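You operate a simulated robot arm through the tools that you are given. There is no shell and no other tool. Be economical: measure what you need, move in short steps, check, and stop when the job is done.

You are at the controls of a simulated two-armed robot. One attempt, no reset.

## Task
Take the yellow tape roll and leave it on top of the blue top sheet. Put one of the slotted weights from the packing table top on the shelf under the packing table. Close the drawer of the packing table. Take the steel block on the green table top and put it away on the workbench top beside the vise. Stack the 12 MM carton of belt ties from the green table top on top of the 9 MM carton of belt ties. Do these in any order.

It is judged by the outcome, as a careful person would: the job done as asked, and still so three seconds after it is handed in. It fails if anything else is knocked over, pushed out of place, dropped, spilled or broken. Flat cloth is picked up by pressing the open fingertips on it (5 to 10 N) and closing them slowly along it; thin cloth reads only 2 to 8 mm in the jaws.

## Robot
Two 7-joint arms with two-finger parallel grippers on one trunk, on a base that drives. Base frame: it is fixed to the floor where the robot stands at the start and does not move with it; the origin is under the middle of the robot, x ahead of it, y to its left, z up. Lengths are in m, angles in degrees, forces in N, time in s.
The left shoulder is at the start at [0.061, 0.197, 0.879], the right one opposite. With the tool pointing down near the work surface each hand reaches from about 0.1 to 0.4 m from the robot's upright axis, wherever it stands, measured 20 degrees to its own side. Places, roughly: blue top sheet (40x29x4 cm) [-1.4, -1.8, 0.1]; carton of belt ties [-10.25, -2.5, 0.75]; drawer of the packing table [-10.6, 0.2, 0.7]; shelf under the packing table [-10, 0.6, 0.3]; slotted weight [-9.5, 0.25, 0.75]; steel block (8x3x7 cm) [-10.5, -1.8, 0.8]; workbench top beside the vise (17x34 cm) [-5.28, 0.42, 0.86]; yellow tape roll (11x9x4 cm) [0.5, 0, 1.6]. Payload 1.57 kg a hand.
The tool frame of a hand sits at the grasp point between the pads (the TCP): z along the fingers, y along the line on which they close. The tips reach 0.03 m beyond it. Largest opening 0.11 m; finger width 0.024, thickness 0.012; the body of the gripper, 0.048 by 0.112 m, starts 0.078 m behind the TCP.
Orientation is that of the tool frame in the base frame, as [roll, pitch, yaw] about the fixed x, y, z axes, in that order (R = Rz(yaw) Ry(pitch) Rx(roll)). With the fingers straight down and closing along the base's y, the tool's x points along the base's -x, its y along +y and its z along -z.

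## Interface
- The arms move only by the tool servo_tool. It takes "left_targets", "right_targets" or both (then of equal length, played together; a hand with none holds still); each is a list of rows, each a list of 7 numbers: the shift along the tool's x, y, z in m, then the turn, a rotation vector about the tool's x, y, z in rad, then the closure, from 0 (fully open) to 1 (shut). In form: [[dx, dy, dz, rx, ry, rz, grip], ...]. A call has 1 to 20 rows; each row shifts and turns the commanded pose from where the row before left it, along the tool's axes as they then stand. Each row takes 0.2 s and may step no farther than 0.05 m and 8.6 degrees from the row before; otherwise, or with a gripper value out of range, the whole call is refused. A pose out of reach is approached as far as the arm can. The call stops where the force on the tool passes 40 N (or 10 N more than at its start, if that is more) or the arm is blocked; 0.2 s more then pass. The fingers move at their own pace (about 0.072 m/s each) and stop on an object; they squeeze with about 40 N. The grip force told is the motor's: it shows also when the fingers shut on nothing. Time passes only in rows, and 0.2 s behind the last, so rows that do not move let the fingers close. It gives the time, the measured TCP pose, the force on the tool (base axes), the opening and the grip force at its end, in the units of the frame above (readings bear some noise), with the torque about the TCP (base axes, N m) and any sound that the robot's microphone picked up.
- Cameras (640 x 400 px; columns grow to the right, rows downward): "scene" is now at [0.1116, -0.0223, 1.5015]; the picture's right is [-0.27, -0.96, 0.00], its down [-0.41, 0.11, -0.91] and it looks along [0.87, -0.24, -0.42] (base axes); focal length 214 px, centre (320, 200). "left" rides on the left gripper at [0.07, -0.016, -0.141] in its tool frame; the picture's right is [0.23, 0.97, 0.00], its down [-0.85, 0.20, -0.48] and it looks along [-0.47, 0.11, 0.88] (tool axes); focal length 222 px, centre (320, 200). "right" rides on the right gripper at [0.07, 0.016, -0.142] in its tool frame; the picture's right is [-0.23, 0.97, 0.00], its down [-0.86, -0.20, -0.48] and it looks along [-0.47, -0.11, 0.88] (tool axes); focal length 222 px, centre (320, 200). There is no depth. A picture from a camera that has moved, and an enlarged one, comes with that camera's place and axes in the base frame and with its lens. The place of the scene camera against the robot may be out by one fixed shift of up to 0.012 m in any direction.
- capture(camera): a new picture of that camera. The clock stands still meanwhile.
- raise_lower(by): slides the trunk up (or, below 0, down) by that many m; the arms and the scene camera ride with it, the base frame stays. It gives what a move gives, with no picture.
- roll_base(legs): drives the robot by 1 to 6 legs, each [ahead, left, turn to the left] in m, m and degrees, along the robot's own axes; the way and the turn of a leg run together, so that a leg with both is an arc; at most 1.5 m and 180 degrees a leg. The arms and the cameras ride along, it lands a little off, and it stops where it bumps. It gives what a move gives.
- aim_head(pan, tilt): turns the head with the scene camera to pan (to the left, within 86 degrees either way) and tilt (down, from -29 to 69), counted from straight ahead of the robot. It gives what a move gives.
- close_up(camera, box): a new picture of the part [left, top, right, bottom] of that camera's present view, enlarged. The clock stands still meanwhile.
- job_done(): hands the job in; it is judged then, once.

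Work in short steps. Places have to be worked out from the pictures, the camera data and where the tool is seen: move nearer, look again, correct. Check each grasp and each placing, and mend what went wrong. You have 165 turns and 118 pictures in all, those below and enlarged ones among them. Open the grippers and draw the arms clear of the work before you hand the job in, unless the task says otherwise; then end with one line.

The tools are called as name(argument=value, ...) on one line, values as JSON. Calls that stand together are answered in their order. servo_tool: Moves the arms, as the interface text tells. Its arguments: {"type":"object","properties":{"left_targets":{"type":"array","items":{"type":"array","items":{"type":"number"}}},"right_targets":{"type":"array","items":{"type":"array","items":{"type":"number"}}}},"required":[]} The other tools are called the same way: raise_lower (by) slides the trunk up or down; roll_base (legs) drives the base; aim_head (pan, tilt) turns the head that bears the scene camera; capture (camera) takes a picture; close_up (camera, box) takes an enlarged picture of a part of a camera's view; job_done () hands the job in.

At the start:

```text
time_s: 0.0
left_eef_pos: [0.2964, 0.0969, 0.9986]
left_tool_rot: [180.0, -0.1, -180.0]
left_force: [0.4, 0.5, 0.2]
left_torque: [0.01, 0.02, 0.01]
left_opening: 0.1099
left_grip_force: 0.1
right_eef_pos: [0.3282, -0.1922, 0.9973]
right_tool_rot: [180.0, 0.1, 180.0]
right_force: [0.0, 0.1, -0.6]
right_torque: [0.03, -0.01, 0.02]
right_opening: 0.1101
right_grip_force: 0.1
trunk travel left (down, up): [-0.475, 0.515]
robot x, y, heading: [0.0026, 0.0015, -0.2]
head pan, tilt: [-15.4, 24.8]
```

scene: 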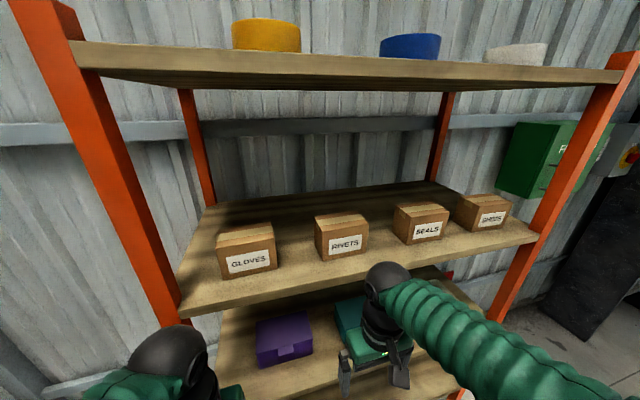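
right: 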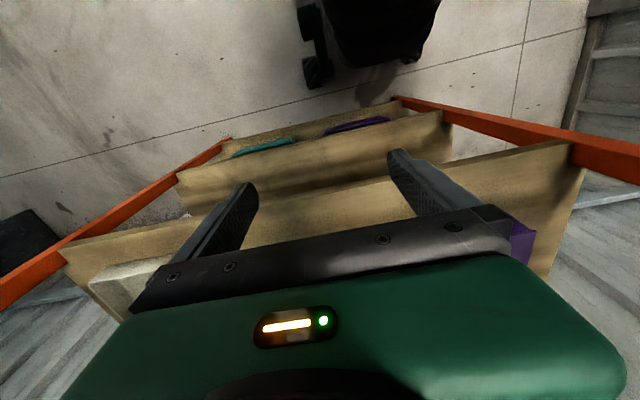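
left: 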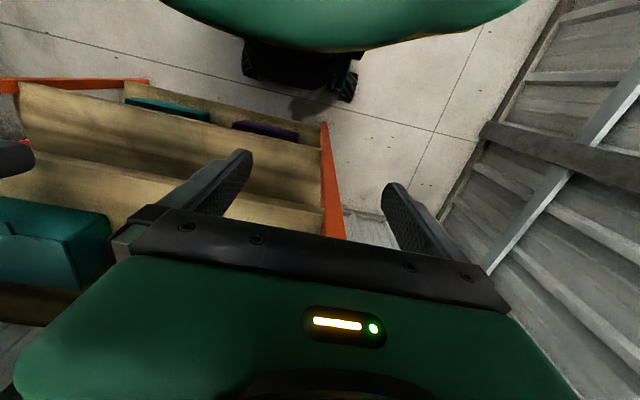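

The roll is on the top shelf, just above camera height. I'll back off a little and raise the trunk so I can see its top.

roll_base(legs=[[-0.15, 0, 0]])

raise_lower(by=0.5)

aim_head(pan=0, tilt=40)

capture(camera="scene")

```text
time_s: 1.4
left_eef_pos: [0.1465, 0.098, 0.9979]
left_tool_rot: [179.9, -0.1, 180.0]
left_force: [0.1, 0.0, 0.9]
left_torque: [0.01, 0.0, 0.04]
left_opening: 0.1099
left_grip_force: 0.1
right_eef_pos: [0.177, -0.1937, 0.9974]
right_tool_rot: [180.0, -0.1, 179.8]
right_force: [-0.6, -0.6, -1.0]
right_torque: [-0.03, 0.03, -0.02]
right_opening: 0.1099
right_grip_force: 0.1
trunk travel left (down, up): [-0.475, 0.515]
robot x, y, heading: [-0.1536, 0.0006, -0.1]
head pan, tilt: [-15.4, 24.8]
```

```text
refused: 0.5 is not a number from -0.4 to 0.4
```

```text
time_s: 2.2
left_eef_pos: [0.1459, 0.0968, 0.9985]
left_tool_rot: [-179.9, 0.0, 180.0]
left_force: [0.1, 0.4, -0.3]
left_torque: [0.03, 0.03, -0.01]
left_opening: 0.1099
left_grip_force: 0.0
right_eef_pos: [0.1789, -0.1935, 0.9989]
right_tool_rot: [-180.0, -0.1, 179.9]
right_force: [-0.2, 0.4, -0.6]
right_torque: [-0.02, -0.01, -0.03]
right_opening: 0.11
right_grip_force: 0.0
trunk travel left (down, up): [-0.475, 0.515]
robot x, y, heading: [-0.1482, 0.0007, 0.0]
head pan, tilt: [0.0, 40.0]
```

```text
114 pictures are left
camera scene: at [-0.0432, 0.0021, 1.478], right [0.0, -1.0, 0.0], down [-0.64, 0.0, -0.77], along [0.77, 0.0, -0.64], focal length 214 px, centre (320, 200)
```

scene: 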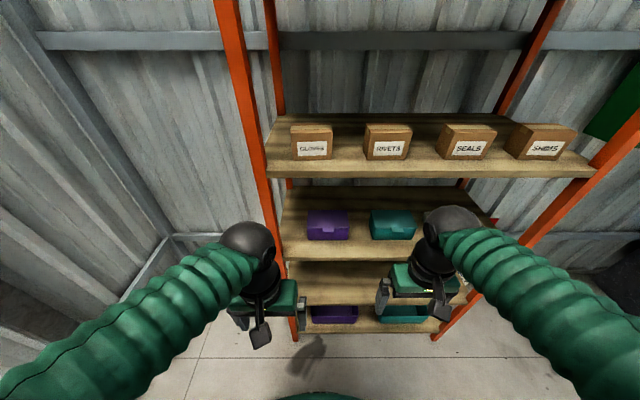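

The raise is limited to 0.4 per call, so I'll do it in two steps and look again.

raise_lower(by=0.4)

raise_lower(by=0.11)

capture(camera="scene")

```text
time_s: 6.0
left_eef_pos: [0.1458, 0.0977, 1.398]
left_tool_rot: [-180.0, -0.1, 180.0]
left_force: [-0.1, -0.2, 0.0]
left_torque: [-0.01, -0.03, 0.01]
left_opening: 0.1104
left_grip_force: 0.1
right_eef_pos: [0.1777, -0.1929, 1.3985]
right_tool_rot: [179.9, 0.0, 179.9]
right_force: [0.7, -1.0, -0.8]
right_torque: [0.0, 0.02, -0.01]
right_opening: 0.1101
right_grip_force: 0.0
trunk travel left (down, up): [-0.875, 0.115]
robot x, y, heading: [-0.1565, -0.0006, 0.1]
head pan, tilt: [0.0, 40.0]
```

```text
time_s: 7.4
left_eef_pos: [0.1455, 0.0967, 1.5087]
left_tool_rot: [180.0, -0.1, -179.9]
left_force: [0.3, 0.0, 0.4]
left_torque: [0.02, -0.01, -0.05]
left_opening: 0.1101
left_grip_force: 0.1
right_eef_pos: [0.1782, -0.1934, 1.5087]
right_tool_rot: [-180.0, 0.0, 179.9]
right_force: [-0.6, 0.0, 0.9]
right_torque: [0.04, -0.02, -0.01]
right_opening: 0.1101
right_grip_force: 0.0
trunk travel left (down, up): [-0.985, 0.005]
robot x, y, heading: [-0.1541, 0.0005, 0.3]
head pan, tilt: [0.0, 40.0]
```

```text
113 pictures are left
camera scene: at [-0.0429, 0.0021, 1.9879], right [0.0, -1.0, 0.0], down [-0.64, 0.0, -0.77], along [0.77, 0.0, -0.64], focal length 214 px, centre (320, 200)
```

scene: 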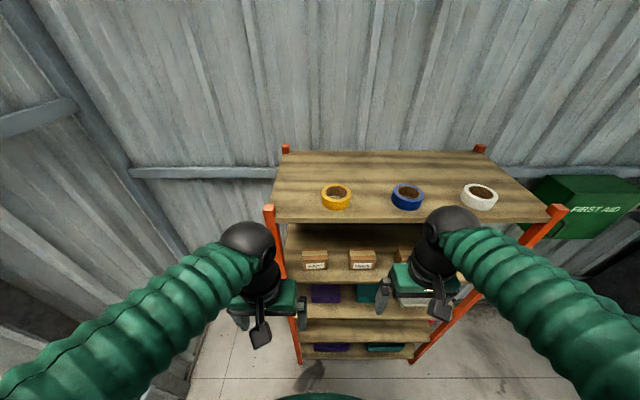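

close_up(camera="scene", box=[260, 140, 440, 252])

```text
3.56 times, centred on (350, 196) of scene
camera zoom: at [-0.0429, 0.0021, 1.9879], right [0.0, -1.0, 0.0], down [-0.64, 0.0, -0.77], along [0.77, 0.0, -0.64], focal length 763 px, centre (213, 214)
```

zoom: 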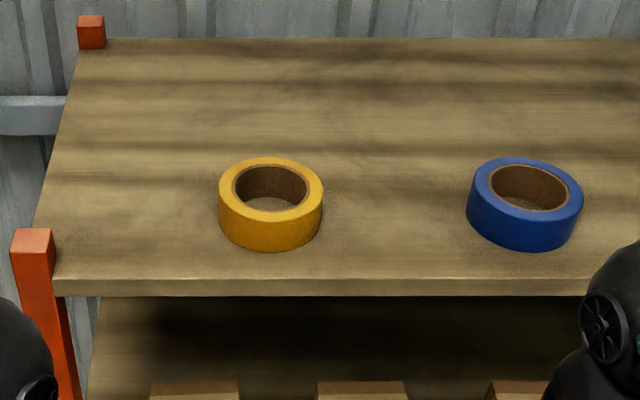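

I place the roll at about (0.487, -0.048), with the shelf top at z ≈ 1.535 and the roll about 4 cm high. I'll lift the left hand and extend it a little before driving in.

servo_tool(left_targets=[[0, 0, -0.04, 0, 0, 0, 0], [0, 0, -0.04, 0, 0, 0, 0], [0, 0, -0.04, 0, 0, 0, 0], [0, 0, -0.02, 0, 0, 0, 0], [-0.04, 0, 0, 0, 0, 0, 0], [-0.04, 0, 0, 0, 0, 0, 0], [0, 0, 0, 0, 0, 0, 0]])

```text
time_s: 9.0
left_eef_pos: [0.2298, 0.0948, 1.6485]
left_tool_rot: [179.9, -0.1, -180.0]
left_force: [0.1, -0.2, -0.3]
left_torque: [0.02, -0.02, -0.01]
left_opening: 0.1101
left_grip_force: 0.2
right_eef_pos: [0.1795, -0.1945, 1.5086]
right_tool_rot: [180.0, 0.0, 179.9]
right_force: [0.1, 0.3, 0.1]
right_torque: [0.0, 0.03, 0.01]
right_opening: 0.1101
right_grip_force: 0.1
trunk travel left (down, up): [-0.985, 0.005]
robot x, y, heading: [-0.1495, 0.0007, 0.3]
head pan, tilt: [0.0, 40.0]
```

I'll raise the right hand clear of the shelf too, then drive forward and right.

servo_tool(right_targets=[[0, 0, -0.04, 0, 0, 0, 0], [0, 0, -0.04, 0, 0, 0, 0], [0, 0, -0.04, 0, 0, 0, 0], [0.04, 0, -0.03, 0, 0, 0, 0], [0.04, 0, 0, 0, 0, 0, 0], [0.03, 0, 0, 0, 0, 0, 0]])

roll_base(legs=[[0.18, -0.143, -0.3]])

capture(camera="left")

capture(camera="scene")

```text
time_s: 10.4
left_eef_pos: [0.232, 0.097, 1.6476]
left_tool_rot: [-179.9, -0.3, 180.0]
left_force: [0.2, 0.6, -0.3]
left_torque: [-0.01, 0.04, -0.02]
left_opening: 0.11
left_grip_force: 0.1
right_eef_pos: [0.1438, -0.193, 1.6609]
right_tool_rot: [180.0, -0.2, 180.0]
right_force: [1.1, -0.5, 0.5]
right_torque: [0.0, 0.02, -0.01]
right_opening: 0.1101
right_grip_force: 0.0
right hand out of reach, approached as far as the arm can: row 5, 6
trunk travel left (down, up): [-0.985, 0.005]
robot x, y, heading: [-0.149, -0.0019, 0.1]
head pan, tilt: [0.0, 40.0]
```

```text
time_s: 12.1
left_eef_pos: [0.4081, -0.0375, 1.6487]
left_tool_rot: [-179.7, 0.0, 179.5]
left_force: [0.1, 0.7, -0.1]
left_torque: [0.02, 0.01, -0.01]
left_opening: 0.1099
left_grip_force: 0.1
right_eef_pos: [0.3175, -0.3276, 1.6629]
right_tool_rot: [-179.7, 0.0, 179.5]
right_force: [0.5, -0.2, 0.4]
right_torque: [-0.04, 0.0, 0.01]
right_opening: 0.1099
right_grip_force: 0.1
trunk travel left (down, up): [-0.985, 0.005]
robot x, y, heading: [0.0292, -0.1373, -0.4]
head pan, tilt: [0.0, 40.0]
```

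```text
111 pictures are left
camera left: at [0.337, -0.0514, 1.7904], right [-0.22, 0.98, 0.0], down [0.86, 0.2, 0.48], along [0.47, 0.1, -0.88], focal length 222 px, centre (320, 200)
```

left: 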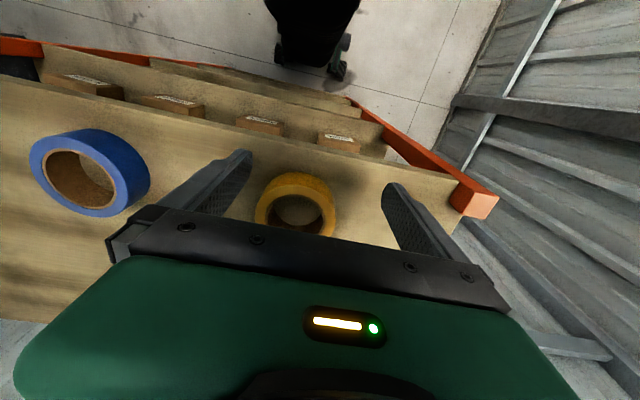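

```text
110 pictures are left
camera scene: at [0.1333, -0.1276, 1.9882], right [-0.01, -1.0, 0.01], down [-0.64, 0.0, -0.77], along [0.77, -0.01, -0.64], focal length 214 px, centre (320, 200)
```

scene: 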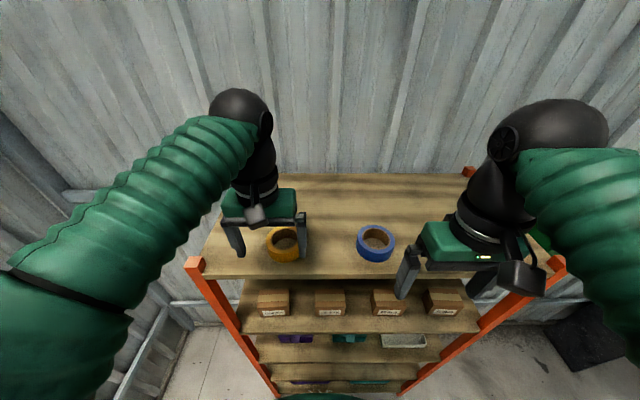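

The roll is at about (0.48, -0.051) and 0.093 wide. I'll bring the left hand over it while staying above.

servo_tool(left_targets=[[-0.036, -0.0065, 0, 0, 0, 0, 0], [-0.036, -0.0065, 0, 0, 0, 0.007, 0], [0, 0, 0, 0, 0, 0, 0], [0, 0, 0, 0, 0, 0, 0]])

capture(camera="left")

close_up(camera="scene", box=[190, 170, 350, 270])

```text
time_s: 13.1
left_eef_pos: [0.4789, -0.0527, 1.646]
left_tool_rot: [-179.8, 0.0, 179.0]
left_force: [0.3, -0.2, 0.3]
left_torque: [0.01, -0.01, -0.02]
left_opening: 0.1099
left_grip_force: 0.1
right_eef_pos: [0.3171, -0.3295, 1.6619]
right_tool_rot: [-179.9, 0.1, 179.5]
right_force: [-0.9, 1.1, 0.2]
right_torque: [-0.04, 0.01, 0.03]
right_opening: 0.1101
right_grip_force: 0.0
trunk travel left (down, up): [-0.985, 0.005]
robot x, y, heading: [0.0311, -0.1387, -0.3]
head pan, tilt: [0.0, 40.0]
```

```text
109 pictures are left
camera left: at [0.4085, -0.0665, 1.787], right [-0.21, 0.98, 0.0], down [0.86, 0.19, 0.48], along [0.47, 0.1, -0.88], focal length 222 px, centre (320, 200)
```

left: 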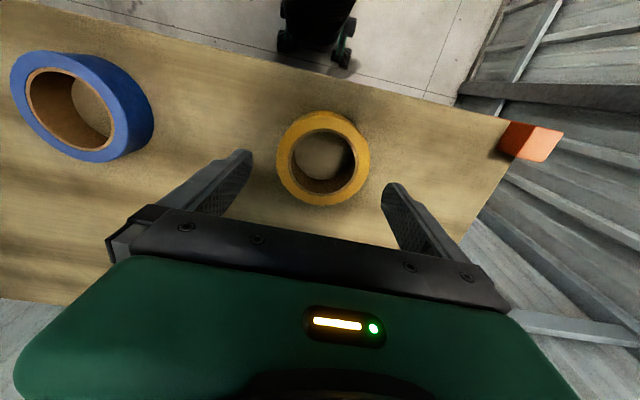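

```text
4.00 times, centred on (270, 220) of scene
camera zoom: at [0.1335, -0.132, 1.9882], right [-0.01, -1.0, 0.0], down [-0.64, 0.0, -0.77], along [0.77, -0.01, -0.64], focal length 858 px, centre (520, 120)
```

zoom: 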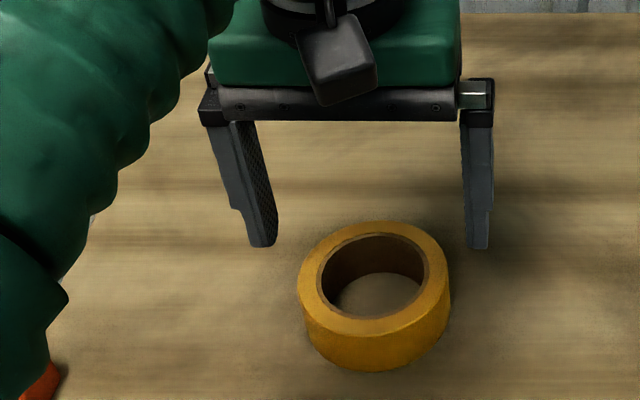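

The roll's centre comes out at (0.478, -0.049). I'll descend 0.072 with a 4 mm y correction, then close.

servo_tool(left_targets=[[0, 0.004, 0.01, 0, 0, 0, 0], [0, 0, 0.025, 0, 0, 0, 0], [0, 0, 0.025, 0, 0, 0, 0], [0, 0, 0.012, 0, 0, 0, 0], [0, 0, 0, 0, 0, 0, 0], [0, 0, 0, 0, 0, 0, 0.5], [0, 0, 0, 0, 0, 0, 0.5], [0, 0, 0, 0, 0, 0, 1], [0, 0, 0, 0, 0, 0, 1]])

close_up(camera="scene", box=[190, 170, 350, 270])

```text
time_s: 13.8
left_eef_pos: [0.4763, -0.055, 1.616]
left_tool_rot: [179.9, 1.2, 179.2]
left_force: [-1.2, -0.5, 0.0]
left_torque: [-0.04, -0.06, -0.01]
left_opening: 0.1102
left_grip_force: 0.1
right_eef_pos: [0.3147, -0.3371, 1.662]
right_tool_rot: [-180.0, 0.1, 179.6]
right_force: [-0.8, 0.4, 0.6]
right_torque: [-0.01, -0.01, -0.01]
right_opening: 0.1102
right_grip_force: 0.1
trunk travel left (down, up): [-0.985, 0.005]
robot x, y, heading: [0.0298, -0.1401, -0.4]
head pan, tilt: [0.0, 40.0]
stopped in row 3 (left hand): the force on the tool passed its limit at 68 N (the readings are from after the stop); the commanded pose is now the measured one
```

```text
4.00 times, centred on (270, 220) of scene
camera zoom: at [0.1321, -0.1399, 1.9881], right [-0.01, -1.0, 0.0], down [-0.64, 0.01, -0.77], along [0.77, -0.01, -0.64], focal length 858 px, centre (520, 120)
```

zoom: 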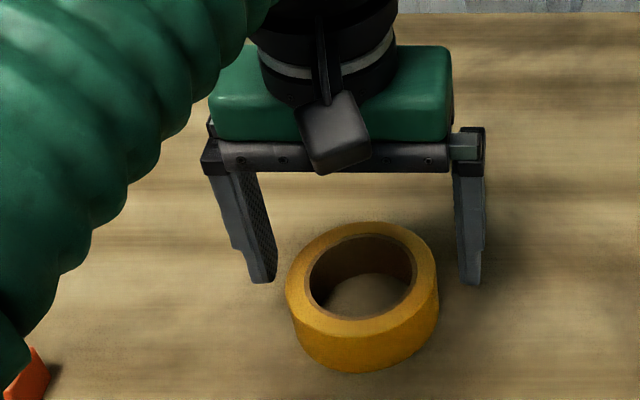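

The stop came with the fingers still clear of the roll, so the forearm probably touched the left front post. I'll lift back up and look wide.

servo_tool(left_targets=[[0, 0, -0.03, 0, 0, 0, 0], [0, 0, -0.02, 0, 0, 0, 0]])

aim_head(pan=35, tilt=55)

capture(camera="scene")

```text
time_s: 14.4
left_eef_pos: [0.4819, -0.0535, 1.6649]
left_tool_rot: [179.9, 1.1, 179.2]
left_force: [-0.5, -0.8, 0.4]
left_torque: [0.04, -0.02, 0.01]
left_opening: 0.1099
left_grip_force: 0.1
right_eef_pos: [0.3207, -0.3358, 1.6606]
right_tool_rot: [-179.9, 0.0, 179.4]
right_force: [-0.6, -0.4, -0.2]
right_torque: [0.0, -0.01, 0.01]
right_opening: 0.1102
right_grip_force: 0.1
trunk travel left (down, up): [-0.985, 0.005]
robot x, y, heading: [0.0289, -0.1417, -0.4]
head pan, tilt: [0.0, 40.0]
```

```text
time_s: 15.4
left_eef_pos: [0.4804, -0.0521, 1.6655]
left_tool_rot: [179.9, 1.1, 179.2]
left_force: [-0.6, 0.2, 0.6]
left_torque: [-0.01, -0.01, -0.01]
left_opening: 0.1101
left_grip_force: 0.0
right_eef_pos: [0.3182, -0.3359, 1.6602]
right_tool_rot: [-180.0, 0.0, 179.5]
right_force: [0.2, -0.5, 0.4]
right_torque: [0.0, -0.01, 0.03]
right_opening: 0.1099
right_grip_force: 0.0
trunk travel left (down, up): [-0.985, 0.005]
robot x, y, heading: [0.0312, -0.1375, -0.4]
head pan, tilt: [35.0, 55.0]
```

```text
106 pictures are left
camera scene: at [0.1123, -0.0968, 1.9673], right [0.57, -0.82, 0.0], down [-0.67, -0.46, -0.57], along [0.47, 0.33, -0.82], focal length 214 px, centre (320, 200)
```

scene: 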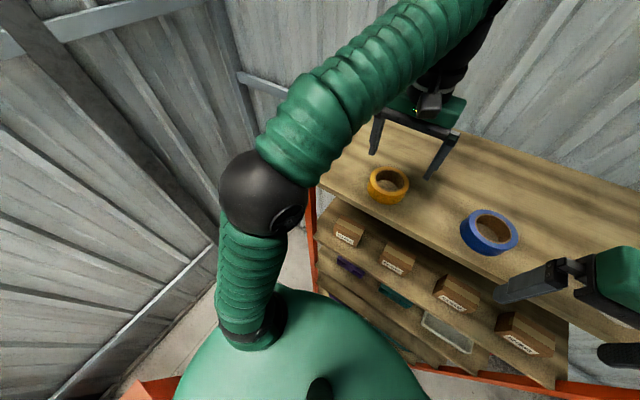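

The post is in the way of the left forearm. I'll back off, fold the left hand back, extend the right hand, and use the right arm from further left.

roll_base(legs=[[-0.3, 0, 0.4]])

servo_tool(left_targets=[[0.04, 0, 0, 0, 0, 0, 0], [0.04, 0, 0, 0, 0, 0, 0], [0.04, 0, 0, 0, 0, 0, 0], [0.03, 0, 0, 0, 0, 0, 0]], right_targets=[[-0.04, 0, 0, 0, 0, 0, 0], [-0.04, 0, 0, 0, 0, 0, 0], [-0.04, 0, 0, 0, 0, 0, 0], [-0.04, 0, 0, 0, 0, 0, 0]])

roll_base(legs=[[0, 0.287, 0], [0.3, 0, 0]])

aim_head(pan=-20, tilt=45)

capture(camera="right")

capture(camera="scene")

```text
time_s: 17.5
left_eef_pos: [0.1875, -0.0464, 1.6602]
left_tool_rot: [179.9, 0.7, 179.8]
left_force: [0.3, 0.2, -0.5]
left_torque: [-0.02, 0.01, 0.01]
left_opening: 0.11
left_grip_force: 0.0
right_eef_pos: [0.0297, -0.3325, 1.6594]
right_tool_rot: [-180.0, -0.4, -180.0]
right_force: [0.6, -0.3, 0.0]
right_torque: [0.01, 0.03, 0.0]
right_opening: 0.11
right_grip_force: 0.1
trunk travel left (down, up): [-0.985, 0.005]
robot x, y, heading: [-0.2725, -0.1399, 0.2]
head pan, tilt: [35.0, 55.0]
```

```text
time_s: 18.5
left_eef_pos: [0.0319, -0.0461, 1.6592]
left_tool_rot: [179.8, 1.0, 179.8]
left_force: [-0.5, -0.2, 0.3]
left_torque: [0.04, -0.01, -0.01]
left_opening: 0.1099
left_grip_force: 0.0
right_eef_pos: [0.1808, -0.3305, 1.6576]
right_tool_rot: [-179.9, -0.1, -180.0]
right_force: [0.4, -0.1, 0.8]
right_torque: [0.01, 0.02, 0.04]
right_opening: 0.1097
right_grip_force: 0.0
trunk travel left (down, up): [-0.985, 0.005]
robot x, y, heading: [-0.2696, -0.136, 0.0]
head pan, tilt: [35.0, 55.0]
```

```text
time_s: 22.2
left_eef_pos: [0.3326, 0.2498, 1.6619]
left_tool_rot: [-179.7, 1.4, 179.5]
left_force: [0.7, 0.4, -1.4]
left_torque: [-0.08, -0.01, 0.0]
left_opening: 0.11
left_grip_force: 0.1
right_eef_pos: [0.4795, -0.0357, 1.6606]
right_tool_rot: [-179.7, 0.2, 179.8]
right_force: [-1.4, 0.2, -0.5]
right_torque: [-0.02, -0.03, -0.01]
right_opening: 0.1099
right_grip_force: 0.1
trunk travel left (down, up): [-0.985, 0.005]
robot x, y, heading: [0.0398, 0.1549, -0.4]
head pan, tilt: [35.0, 55.0]
```

```text
time_s: 23.4
left_eef_pos: [0.3438, 0.2416, 1.6597]
left_tool_rot: [179.8, 1.0, 179.5]
left_force: [0.0, -0.4, -0.8]
left_torque: [0.02, 0.02, 0.0]
left_opening: 0.11
left_grip_force: 0.1
right_eef_pos: [0.4894, -0.0454, 1.6563]
right_tool_rot: [180.0, -0.2, 179.8]
right_force: [0.2, -0.7, 0.4]
right_torque: [-0.01, 0.01, 0.01]
right_opening: 0.11
right_grip_force: 0.0
trunk travel left (down, up): [-0.985, 0.005]
robot x, y, heading: [0.0386, 0.1534, -0.2]
head pan, tilt: [-20.0, 45.0]
```

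```text
105 pictures are left
camera right: at [0.4223, -0.0273, 1.7989], right [0.23, 0.97, 0.0], down [0.86, -0.2, 0.48], along [0.46, -0.11, -0.88], focal length 222 px, centre (320, 200)
```

right: 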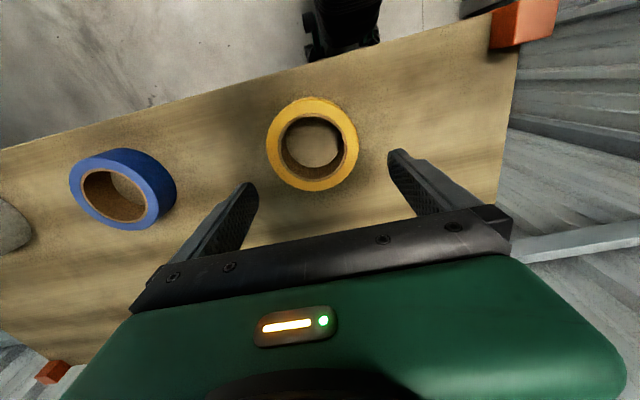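

```text
104 pictures are left
camera scene: at [0.1422, 0.1243, 1.9804], right [-0.34, -0.94, 0.0], down [-0.67, 0.24, -0.7], along [0.66, -0.24, -0.71], focal length 214 px, centre (320, 200)
```

scene: 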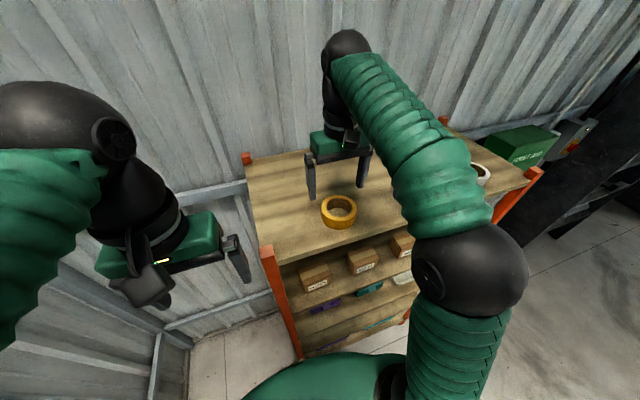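

The roll is at (0.475, -0.049), seen from the right hand. I'll correct the offset and descend in small steps.

servo_tool(right_targets=[[0.014, -0.003, 0, 0, 0, 0, 0], [0, 0, 0.02, 0, 0, 0, 0], [0, 0, 0.02, 0, 0, 0, 0], [0, 0, 0.015, 0, 0, 0, 0], [0, 0, 0, 0, 0, 0, 0]])

capture(camera="right")

```text
time_s: 24.6
left_eef_pos: [0.3395, 0.2397, 1.6602]
left_tool_rot: [179.9, 1.1, 179.4]
left_force: [0.1, 0.3, -0.6]
left_torque: [-0.01, -0.05, 0.01]
left_opening: 0.11
left_grip_force: 0.1
right_eef_pos: [0.4716, -0.048, 1.6035]
right_tool_rot: [179.9, 0.0, 179.7]
right_force: [0.0, -1.4, 0.9]
right_torque: [0.0, 0.0, 0.03]
right_opening: 0.1101
right_grip_force: 0.0
trunk travel left (down, up): [-0.985, 0.005]
robot x, y, heading: [0.0363, 0.1487, -0.4]
head pan, tilt: [-20.0, 45.0]
```

```text
103 pictures are left
camera right: at [0.4031, -0.0302, 1.7455], right [0.23, 0.97, 0.0], down [0.85, -0.2, 0.48], along [0.47, -0.11, -0.88], focal length 222 px, centre (320, 200)
```

right: 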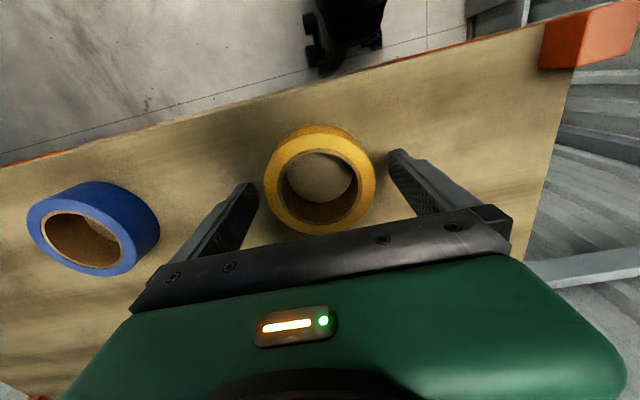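

It's centred, so I'll descend the last 3 cm and close.

servo_tool(right_targets=[[-0.003, 0.001, 0.015, 0, 0, 0, 0], [0, 0, 0.015, 0, 0, 0, 0], [0, 0, 0, 0, 0, 0, 0.4], [0, 0, 0, 0, 0, 0, 0.7], [0, 0, 0, 0, 0, 0, 1], [0, 0, 0, 0, 0, 0, 1]])

capture(camera="right")

```text
time_s: 25.3
left_eef_pos: [0.3363, 0.2434, 1.6606]
left_tool_rot: [-180.0, 1.1, 179.5]
left_force: [-0.1, -0.3, -1.5]
left_torque: [0.03, -0.03, 0.0]
left_opening: 0.11
left_grip_force: 0.0
right_eef_pos: [0.4728, -0.0451, 1.5798]
right_tool_rot: [179.9, 0.8, 179.9]
right_force: [0.3, 2.1, 5.7]
right_torque: [0.06, 0.3, -0.06]
right_opening: 0.102
right_grip_force: 15.1
trunk travel left (down, up): [-0.985, 0.005]
robot x, y, heading: [0.0392, 0.1517, -0.3]
head pan, tilt: [-20.0, 45.0]
stopped in row 3 (right hand): the force on the tool passed its limit at 43 N (the readings are from after the stop); the commanded pose is now the measured one
```

```text
102 pictures are left
camera right: at [0.4024, -0.0271, 1.7216], right [0.23, 0.97, 0.0], down [0.85, -0.2, 0.49], along [0.48, -0.11, -0.87], focal length 222 px, centre (320, 200)
```

right: 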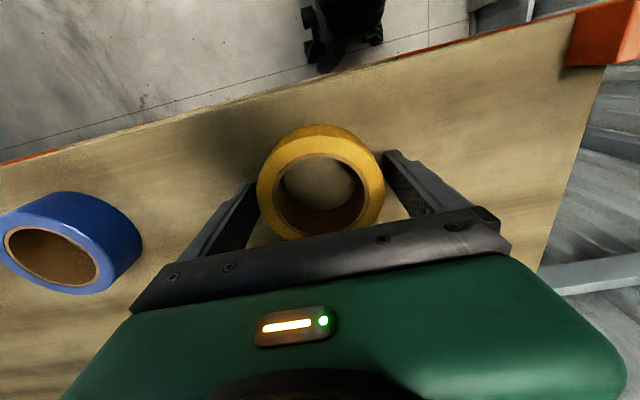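

The fingers have reached the roll at 0.102, with the tips about 2.5 cm down its side. I'll carry on closing.

servo_tool(right_targets=[[0, 0, 0, 0, 0, 0, 0.4], [0, 0, 0, 0, 0, 0, 0.7], [0, 0, 0, 0, 0, 0, 1], [0, 0, 0, 0, 0, 0, 1]])

```text
time_s: 26.3
left_eef_pos: [0.339, 0.2433, 1.6608]
left_tool_rot: [179.9, 1.0, 179.5]
left_force: [-0.6, -0.2, -0.7]
left_torque: [0.0, 0.02, -0.03]
left_opening: 0.1097
left_grip_force: 0.1
right_eef_pos: [0.4737, -0.0464, 1.5803]
right_tool_rot: [-180.0, 0.9, 179.8]
right_force: [-0.7, -0.2, 15.4]
right_torque: [0.26, 0.24, 0.06]
right_opening: 0.1018
right_grip_force: 39.7
trunk travel left (down, up): [-0.985, 0.005]
robot x, y, heading: [0.0383, 0.1493, -0.3]
head pan, tilt: [-20.0, 45.0]
```

It's gripped at 0.102 with 40 N. I'll lift and check.

servo_tool(right_targets=[[0, 0, -0.01, 0, 0, 0, 1], [0, 0, -0.02, 0, 0, 0, 1], [0, 0, -0.03, 0, 0, 0, 1], [0, 0, -0.03, 0, 0, 0, 1]])

capture(camera="right")

capture(camera="scene")

```text
time_s: 27.3
left_eef_pos: [0.3417, 0.2419, 1.6604]
left_tool_rot: [179.8, 1.0, 179.5]
left_force: [-0.2, 0.7, -0.1]
left_torque: [-0.04, 0.0, 0.0]
left_opening: 0.1099
left_grip_force: 0.1
right_eef_pos: [0.4756, -0.0478, 1.6665]
right_tool_rot: [-179.9, 0.6, 179.9]
right_force: [0.0, -0.7, 0.1]
right_torque: [0.0, 0.0, 0.03]
right_opening: 0.1017
right_grip_force: 39.7
trunk travel left (down, up): [-0.985, 0.005]
robot x, y, heading: [0.0407, 0.1504, -0.0]
head pan, tilt: [-20.0, 45.0]
```

```text
101 pictures are left
camera right: at [0.4062, -0.0311, 1.8087], right [0.23, 0.97, 0.0], down [0.85, -0.2, 0.49], along [0.47, -0.11, -0.87], focal length 222 px, centre (320, 200)
```

right: 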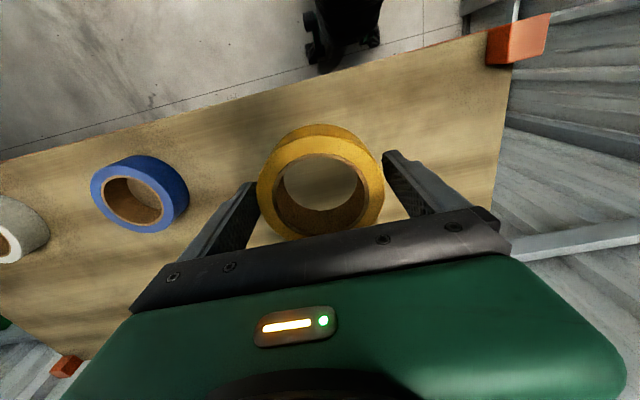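

```text
100 pictures are left
camera scene: at [0.1388, 0.1256, 1.9806], right [-0.34, -0.94, 0.0], down [-0.66, 0.24, -0.71], along [0.66, -0.24, -0.71], focal length 214 px, centre (320, 200)
```

scene: 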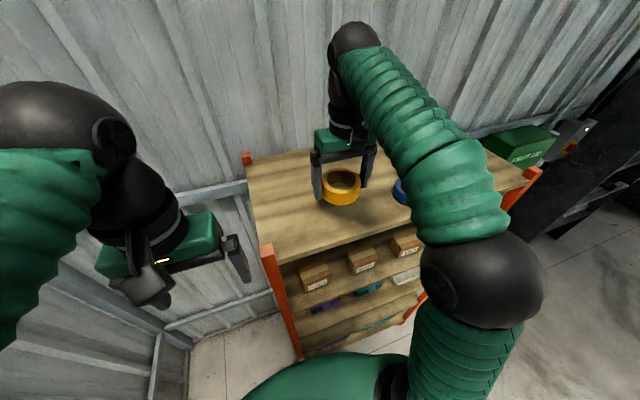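

The roll is held. I'll back off, lower the trunk, retract the right hand, then turn toward the sheet and look.

roll_base(legs=[[-0.6, 0, 0], [0, 0, -113]])

raise_lower(by=-0.4)

aim_head(pan=0, tilt=25)

capture(camera="scene")

```text
time_s: 31.8
left_eef_pos: [-0.2498, 0.1856, 1.6617]
left_tool_rot: [-177.1, 2.3, 167.3]
left_force: [-1.9, 1.2, 2.4]
left_torque: [-0.18, -0.24, 0.06]
left_opening: 0.1101
left_grip_force: 0.0
right_eef_pos: [-0.1851, -0.1243, 1.6939]
right_tool_rot: [-177.3, 3.1, 167.6]
right_force: [-0.3, 2.0, 0.3]
right_torque: [-0.19, -0.04, 0.01]
right_opening: 0.1018
right_grip_force: 40.3
trunk travel left (down, up): [-0.985, 0.005]
robot x, y, heading: [-0.5289, 0.0747, -12.9]
head pan, tilt: [-20.0, 45.0]
stopped in leg 2: the robot was blocked; the commanded pose is now the measured one
```

```text
time_s: 35.6
left_eef_pos: [-0.2204, 0.1401, 1.2591]
left_tool_rot: [-178.4, 1.4, 166.9]
left_force: [0.0, -0.1, -0.3]
left_torque: [0.02, -0.01, -0.01]
left_opening: 0.1103
left_grip_force: 0.0
right_eef_pos: [-0.1538, -0.1733, 1.2751]
right_tool_rot: [-178.4, 1.2, 167.1]
right_force: [-0.2, -0.3, -0.9]
right_torque: [0.0, -0.01, 0.02]
right_opening: 0.102
right_grip_force: 40.2
trunk travel left (down, up): [-0.585, 0.405]
robot x, y, heading: [-0.5323, 0.0787, -12.9]
head pan, tilt: [-20.0, 45.0]
```

```text
time_s: 36.5
left_eef_pos: [-0.2204, 0.1391, 1.2596]
left_tool_rot: [-178.4, 1.3, 166.9]
left_force: [-0.5, 0.8, 0.4]
left_torque: [0.01, 0.0, -0.01]
left_opening: 0.1102
left_grip_force: 0.0
right_eef_pos: [-0.1532, -0.173, 1.2763]
right_tool_rot: [-178.5, 1.2, 167.1]
right_force: [-0.2, 0.3, -1.6]
right_torque: [0.0, 0.05, -0.01]
right_opening: 0.1017
right_grip_force: 39.7
trunk travel left (down, up): [-0.585, 0.405]
robot x, y, heading: [-0.5323, 0.0778, -12.9]
head pan, tilt: [0.0, 25.0]
```

```text
99 pictures are left
camera scene: at [-0.4208, 0.0367, 1.6113], right [-0.22, -0.97, -0.01], down [-0.41, 0.1, -0.91], along [0.88, -0.2, -0.42], focal length 214 px, centre (320, 200)
```

scene: 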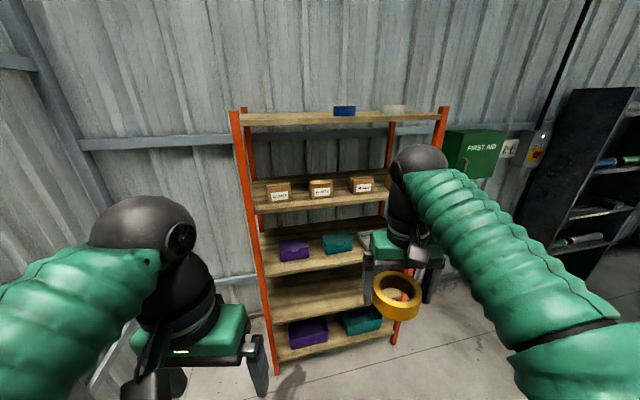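

The turn was blocked by something at about -13°, so I'll look to both sides.

aim_head(pan=86, tilt=40)

capture(camera="scene")

aim_head(pan=-86, tilt=30)

capture(camera="scene")

```text
time_s: 38.1
left_eef_pos: [-0.2195, 0.1401, 1.2594]
left_tool_rot: [-178.4, 1.3, 166.9]
left_force: [0.0, -0.7, -0.2]
left_torque: [-0.03, 0.02, 0.02]
left_opening: 0.1099
left_grip_force: 0.1
right_eef_pos: [-0.1549, -0.1739, 1.276]
right_tool_rot: [-178.5, 1.1, 167.1]
right_force: [-0.1, 0.7, -1.2]
right_torque: [-0.01, -0.01, 0.01]
right_opening: 0.1015
right_grip_force: 39.3
trunk travel left (down, up): [-0.585, 0.405]
robot x, y, heading: [-0.5321, 0.0723, -13.1]
head pan, tilt: [85.9, 40.0]
```

```text
98 pictures are left
camera scene: at [-0.4859, 0.1386, 1.5889], right [0.96, -0.29, 0.0], down [-0.19, -0.61, -0.77], along [0.22, 0.74, -0.64], focal length 214 px, centre (320, 200)
```

scene: 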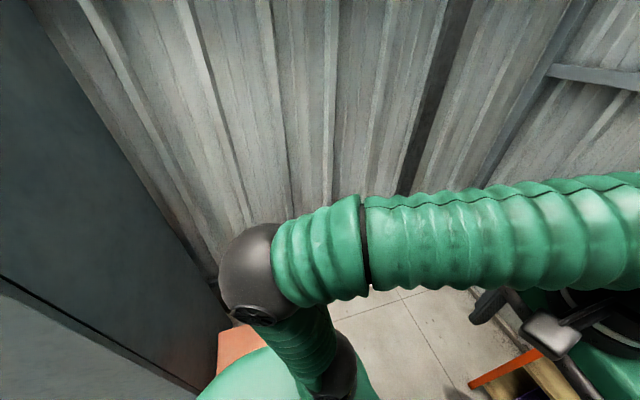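

```text
time_s: 40.7
left_eef_pos: [-0.2187, 0.1393, 1.2588]
left_tool_rot: [-178.4, 1.3, 166.9]
left_force: [-0.5, 0.2, 0.6]
left_torque: [-0.01, -0.01, 0.02]
left_opening: 0.1098
left_grip_force: 0.0
right_eef_pos: [-0.153, -0.1742, 1.2757]
right_tool_rot: [-178.5, 1.2, 167.2]
right_force: [-0.1, -0.4, -1.5]
right_torque: [-0.01, 0.03, 0.01]
right_opening: 0.1017
right_grip_force: 39.7
trunk travel left (down, up): [-0.585, 0.405]
robot x, y, heading: [-0.5302, 0.0786, -12.8]
head pan, tilt: [-85.9, 30.0]
```

```text
97 pictures are left
camera scene: at [-0.5243, -0.0324, 1.6027], right [-0.99, 0.15, 0.0], down [0.08, 0.5, -0.86], along [-0.13, -0.85, -0.51], focal length 214 px, centre (320, 200)
```

scene: 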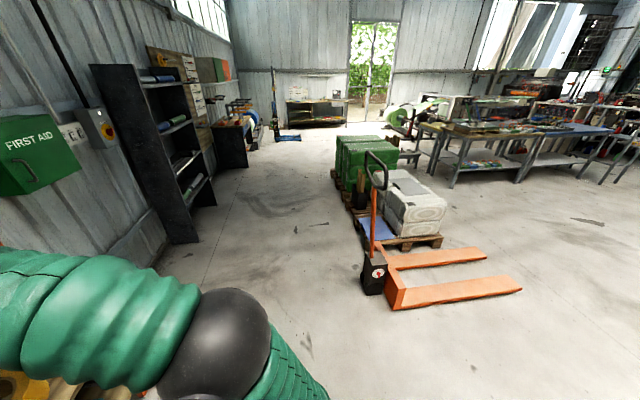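

A tall cabinet is behind on the left. The blue sheet is on the pallet behind the pallet jack, so I'll zoom in there.

close_up(camera="scene", box=[310, 130, 470, 270])

roll_base(legs=[[0, -0.5, 0]])

```text
2.86 times, centred on (390, 200) of scene
camera zoom: at [-0.5243, -0.0324, 1.6027], right [-0.99, 0.15, 0.0], down [0.08, 0.5, -0.86], along [-0.13, -0.85, -0.51], focal length 613 px, centre (120, 200)
```

zoom: 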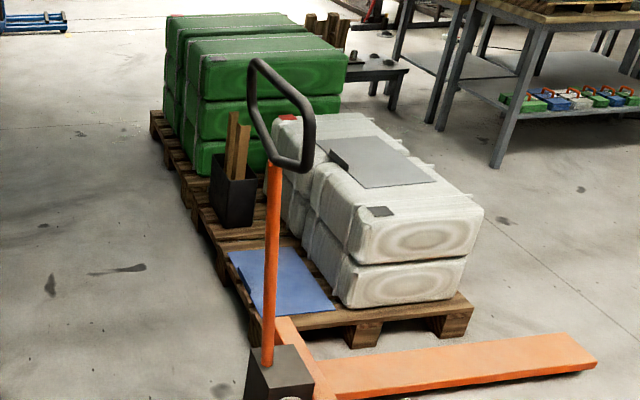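

```text
time_s: 43.6
left_eef_pos: [-0.3274, -0.3297, 1.2566]
left_tool_rot: [-177.9, 1.3, 166.4]
left_force: [0.5, 0.8, 0.0]
left_torque: [-0.06, -0.02, 0.02]
left_opening: 0.11
left_grip_force: 0.1
right_eef_pos: [-0.2625, -0.6418, 1.2772]
right_tool_rot: [-178.0, 1.2, 166.7]
right_force: [-0.3, 0.5, -1.2]
right_torque: [-0.14, 0.04, -0.02]
right_opening: 0.1021
right_grip_force: 40.4
trunk travel left (down, up): [-0.585, 0.405]
robot x, y, heading: [-0.6431, -0.3993, -13.3]
head pan, tilt: [-85.9, 30.0]
```

The sheet spans about x -1.27..-1.56 and y -1.58..-1.98. I'll approach from the east side facing -x, away from the jack handle.

roll_base(legs=[[0, -0.3, 0], [0, 0, -77], [1.2, 0.13, 0], [0, 0, -90]])

aim_head(pan=0, tilt=50)

capture(camera="scene")

```text
time_s: 58.5
left_eef_pos: [-0.9233, -1.99, 1.258]
left_tool_rot: [-178.5, 1.3, -4.0]
left_force: [-0.1, -0.8, -0.1]
left_torque: [0.02, 0.04, -0.01]
left_opening: 0.1102
left_grip_force: 0.0
right_eef_pos: [-1.0394, -1.6896, 1.2756]
right_tool_rot: [-178.5, 1.2, -3.8]
right_force: [0.0, -0.4, 0.1]
right_torque: [0.02, -0.04, 0.01]
right_opening: 0.1016
right_grip_force: 39.7
trunk travel left (down, up): [-0.585, 0.405]
robot x, y, heading: [-0.6263, -1.8785, 176.1]
head pan, tilt: [-85.9, 30.0]
```

```text
time_s: 60.1
left_eef_pos: [-0.9243, -1.9891, 1.2579]
left_tool_rot: [-178.5, 1.4, -3.9]
left_force: [-0.8, 0.0, -0.1]
left_torque: [0.0, 0.0, -0.02]
left_opening: 0.1099
left_grip_force: 0.1
right_eef_pos: [-1.0397, -1.6901, 1.2764]
right_tool_rot: [-178.4, 1.2, -3.8]
right_force: [0.0, -0.3, -0.4]
right_torque: [-0.01, -0.03, -0.03]
right_opening: 0.1017
right_grip_force: 39.4
trunk travel left (down, up): [-0.585, 0.405]
robot x, y, heading: [-0.6258, -1.8767, 176.5]
head pan, tilt: [0.0, 50.0]
```

```text
95 pictures are left
camera scene: at [-0.7437, -1.8659, 1.5737], right [0.07, 1.0, 0.0], down [0.77, -0.05, -0.64], along [-0.64, 0.04, -0.77], focal length 214 px, centre (320, 200)
```

scene: 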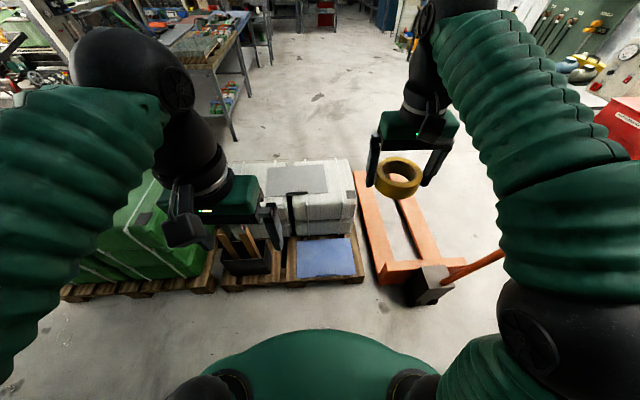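

The sheet's centre is at about (-1.41, -1.78), and the jack handle leans away. I'll lower the trunk fully and bring the right hand down while still clear of the pallet, with the left hand tucked.

raise_lower(by=-0.4)

raise_lower(by=-0.18)

servo_tool(left_targets=[[0.03, 0, 0, 0, 0, 0, 0], [0.03, 0, 0, 0, 0, 0, 0], [0.03, 0, 0, 0, 0, 0, 0], [0, 0, 0, 0, 0, 0, 0], [0, 0, 0, 0, 0, 0, 0], [0, 0, 0, 0, 0, 0, 0], [0, 0, 0, 0, 0, 0, 0], [0, 0, 0, 0, 0, 0, 0], [0, 0, 0, 0, 0, 0, 0]], right_targets=[[0, 0, 0.04, 0, 0, 0, 1], [0, 0, 0.04, 0, 0, 0, 1], [0, 0, 0.04, 0, 0, 0, 1], [0, 0, 0.04, 0, 0, 0, 1], [0, 0, 0.04, 0, 0, 0, 1], [0, 0, 0.04, 0, 0, 0, 1], [0, 0, 0.04, 0, 0, 0, 1], [0, 0, 0.04, 0, 0, 0, 1], [0, 0, 0.04, 0, 0, 0, 1]])

capture(camera="scene")

```text
time_s: 63.9
left_eef_pos: [-0.9231, -1.9886, 0.8588]
left_tool_rot: [-178.4, 1.3, -3.8]
left_force: [0.3, 0.5, 0.3]
left_torque: [0.01, 0.01, 0.0]
left_opening: 0.1098
left_grip_force: 0.1
right_eef_pos: [-1.0386, -1.6896, 0.8757]
right_tool_rot: [-178.5, 1.2, -3.8]
right_force: [0.3, -0.3, 0.3]
right_torque: [0.02, 0.0, -0.03]
right_opening: 0.1021
right_grip_force: 40.1
trunk travel left (down, up): [-0.185, 0.805]
robot x, y, heading: [-0.6257, -1.8802, 176.3]
head pan, tilt: [0.0, 50.0]
```

```text
time_s: 65.9
left_eef_pos: [-0.9233, -1.9885, 0.6779]
left_tool_rot: [-178.4, 1.3, -3.9]
left_force: [-0.6, 0.4, 0.2]
left_torque: [0.0, -0.01, 0.05]
left_opening: 0.1101
left_grip_force: 0.0
right_eef_pos: [-1.0372, -1.6895, 0.6957]
right_tool_rot: [-178.5, 1.3, -3.7]
right_force: [0.0, -0.3, -0.6]
right_torque: [-0.01, -0.01, -0.04]
right_opening: 0.1018
right_grip_force: 40.5
trunk travel left (down, up): [-0.005, 0.985]
robot x, y, heading: [-0.6296, -1.8752, 176.1]
head pan, tilt: [0.0, 50.0]
```

```text
time_s: 67.9
left_eef_pos: [-0.9225, -1.9889, 0.6791]
left_tool_rot: [-178.4, 1.3, -3.9]
left_force: [0.5, 0.1, 0.5]
left_torque: [0.02, 0.01, 0.0]
left_opening: 0.1101
left_grip_force: 0.0
left hand out of reach, approached as far as the arm can: row 1, 2, 3
right_eef_pos: [-1.0413, -1.6815, 0.3348]
right_tool_rot: [-178.5, 1.3, -3.9]
right_force: [0.3, 0.6, -0.9]
right_torque: [0.01, 0.0, -0.03]
right_opening: 0.1021
right_grip_force: 39.9
trunk travel left (down, up): [-0.005, 0.985]
robot x, y, heading: [-0.6286, -1.875, 176.4]
head pan, tilt: [0.0, 50.0]
```

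```text
94 pictures are left
camera scene: at [-0.7431, -1.8658, 0.9937], right [0.06, 1.0, 0.0], down [0.77, -0.05, -0.64], along [-0.64, 0.04, -0.77], focal length 214 px, centre (320, 200)
```

scene: 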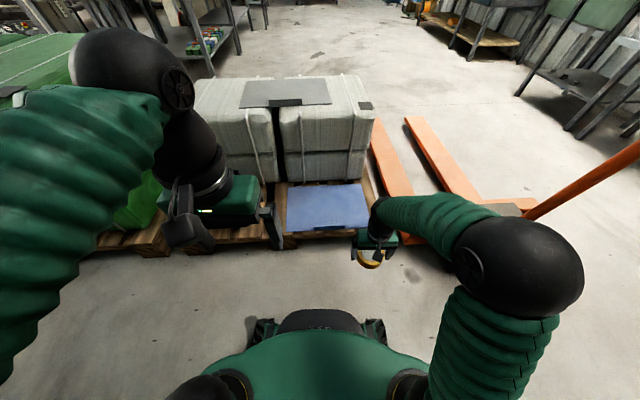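

Both views agree the sheet is at (-1.41, -1.79, ~0.13). I'll drive in toward it with the hand at 0.33.

roll_base(legs=[[0.255, 0.12, 0]])

capture(camera="right")

capture(camera="scene")

```text
time_s: 69.9
left_eef_pos: [-1.1859, -2.0928, 0.6791]
left_tool_rot: [-178.4, 1.3, -4.0]
left_force: [0.0, -0.1, -0.1]
left_torque: [-0.05, 0.01, -0.02]
left_opening: 0.11
left_grip_force: 0.1
right_eef_pos: [-1.3034, -1.7834, 0.334]
right_tool_rot: [-178.5, 1.2, -4.0]
right_force: [-0.2, 0.4, -0.5]
right_torque: [0.01, 0.02, 0.01]
right_opening: 0.1015
right_grip_force: 39.6
trunk travel left (down, up): [-0.005, 0.985]
robot x, y, heading: [-0.8897, -1.9829, 176.2]
head pan, tilt: [0.0, 50.0]
```

```text
93 pictures are left
camera right: at [-1.2308, -1.8078, 0.4748], right [-0.29, -0.96, -0.02], down [-0.83, 0.24, 0.5], along [-0.47, 0.16, -0.86], focal length 222 px, centre (320, 200)
```

right: 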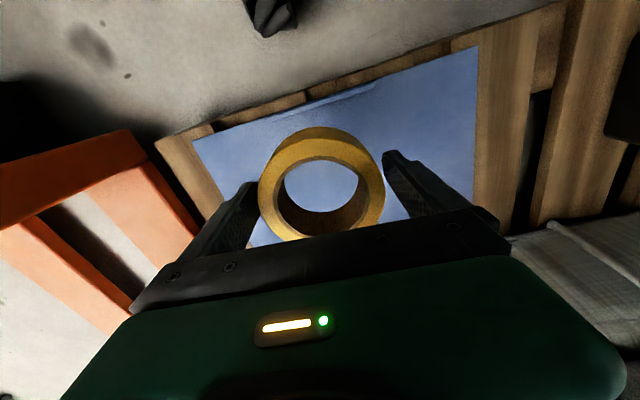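

```text
92 pictures are left
camera scene: at [-1.006, -1.9704, 0.9937], right [0.07, 1.0, 0.0], down [0.77, -0.05, -0.64], along [-0.64, 0.04, -0.77], focal length 214 px, centre (320, 200)
```

scene: 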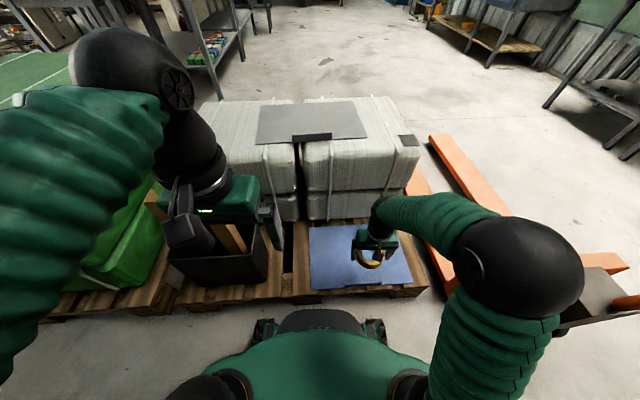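

The hand view puts the sheet's front edge at x -1.26 and its centre at y -1.79. I'll move to (-1.385, -1.79) and lower.

servo_tool(right_targets=[[-0.04, 0.006, 0, 0, 0, 0, 1], [-0.042, 0.006, 0, 0, 0, 0, 1], [0, 0, 0.03, 0, 0, 0, 1], [0, 0, 0.03, 0, 0, 0, 1], [0, 0, 0.03, 0, 0, 0, 1], [0, 0, 0.02, 0, 0, 0, 1], [0, 0, 0, 0, 0, 0, 1]])

close_up(camera="scene", box=[280, 180, 440, 300])

```text
time_s: 71.5
left_eef_pos: [-1.1861, -2.0934, 0.6779]
left_tool_rot: [-178.4, 1.2, -4.0]
left_force: [0.2, -0.2, -0.2]
left_torque: [0.02, -0.01, 0.03]
left_opening: 0.1099
left_grip_force: 0.1
right_eef_pos: [-1.3901, -1.7881, 0.2281]
right_tool_rot: [-178.6, 1.2, -3.9]
right_force: [0.1, 1.0, -0.5]
right_torque: [0.01, -0.05, 0.01]
right_opening: 0.102
right_grip_force: 39.6
trunk travel left (down, up): [-0.005, 0.985]
robot x, y, heading: [-0.8899, -1.982, 176.1]
head pan, tilt: [0.0, 50.0]
```

```text
3.33 times, centred on (360, 240) of scene
camera zoom: at [-1.0065, -1.9707, 0.9936], right [0.07, 1.0, 0.0], down [0.77, -0.05, -0.64], along [-0.64, 0.04, -0.77], focal length 715 px, centre (187, 67)
```

zoom: 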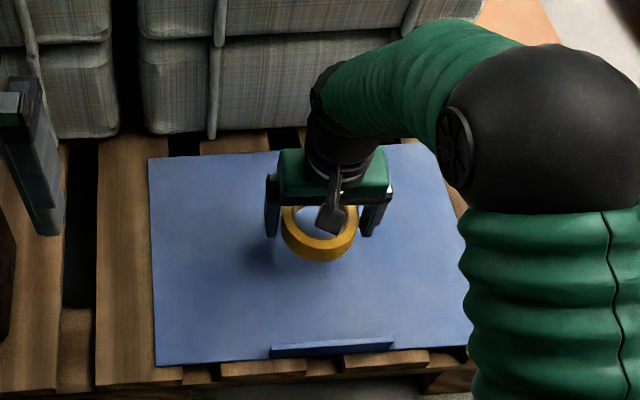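

It's well over the sheet, so I'll lower in small steps until I feel contact.

servo_tool(right_targets=[[0, 0, 0.01, 0, 0, 0, 1], [0, 0, 0.01, 0, 0, 0, 1], [0, 0, 0.008, 0, 0, 0, 1], [0, 0, 0.005, 0, 0, 0, 1], [0, 0, 0.005, 0, 0, 0, 1]])

```text
time_s: 72.7
left_eef_pos: [-1.1857, -2.0933, 0.6785]
left_tool_rot: [-178.4, 1.3, -4.0]
left_force: [0.6, 0.6, -0.4]
left_torque: [-0.02, 0.01, 0.01]
left_opening: 0.11
left_grip_force: 0.0
right_eef_pos: [-1.3881, -1.786, 0.1898]
right_tool_rot: [-178.5, 1.2, -4.0]
right_force: [-0.4, 0.1, -1.8]
right_torque: [0.01, 0.01, -0.02]
right_opening: 0.102
right_grip_force: 39.4
trunk travel left (down, up): [-0.005, 0.985]
robot x, y, heading: [-0.8882, -1.9788, 176.0]
head pan, tilt: [0.0, 50.0]
```

servo_tool(right_targets=[[0, 0, 0.004, 0, 0, 0, 1], [0, 0, 0.004, 0, 0, 0, 1], [0, 0, 0.004, 0, 0, 0, 1], [0, 0, 0, 0, 0, 0, 1]])

close_up(camera="scene", box=[310, 200, 410, 270])

```text
time_s: 73.8
left_eef_pos: [-1.1843, -2.094, 0.6809]
left_tool_rot: [-178.4, 1.5, -4.0]
left_force: [0.0, -0.8, 0.1]
left_torque: [0.01, 0.06, 0.07]
left_opening: 0.1102
left_grip_force: 0.0
right_eef_pos: [-1.3888, -1.7854, 0.1798]
right_tool_rot: [-178.5, 1.5, -3.9]
right_force: [9.9, 1.7, 30.1]
right_torque: [-1.65, -0.49, 0.51]
right_opening: 0.1017
right_grip_force: 39.7
trunk travel left (down, up): [-0.005, 0.985]
robot x, y, heading: [-0.8876, -1.9793, 176.0]
head pan, tilt: [0.0, 50.0]
stopped in row 4 (right hand): the force on the tool passed its limit at 41 N (the readings are from after the stop); the commanded pose is now the measured one
```

```text
5.71 times, centred on (360, 235) of scene
camera zoom: at [-1.0027, -1.9716, 0.9943], right [0.07, 1.0, 0.0], down [0.76, -0.05, -0.64], along [-0.64, 0.04, -0.76], focal length 1226 px, centre (91, 0)
```

zoom: 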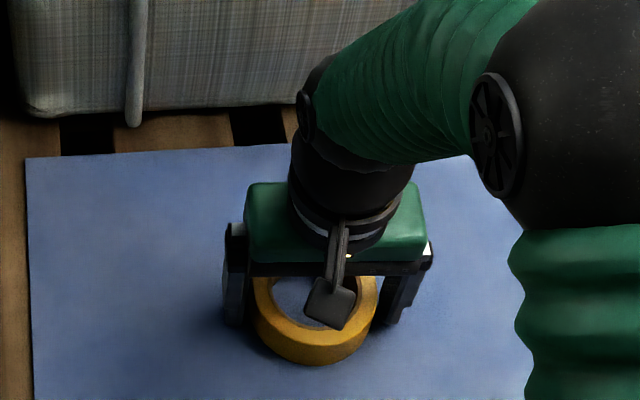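

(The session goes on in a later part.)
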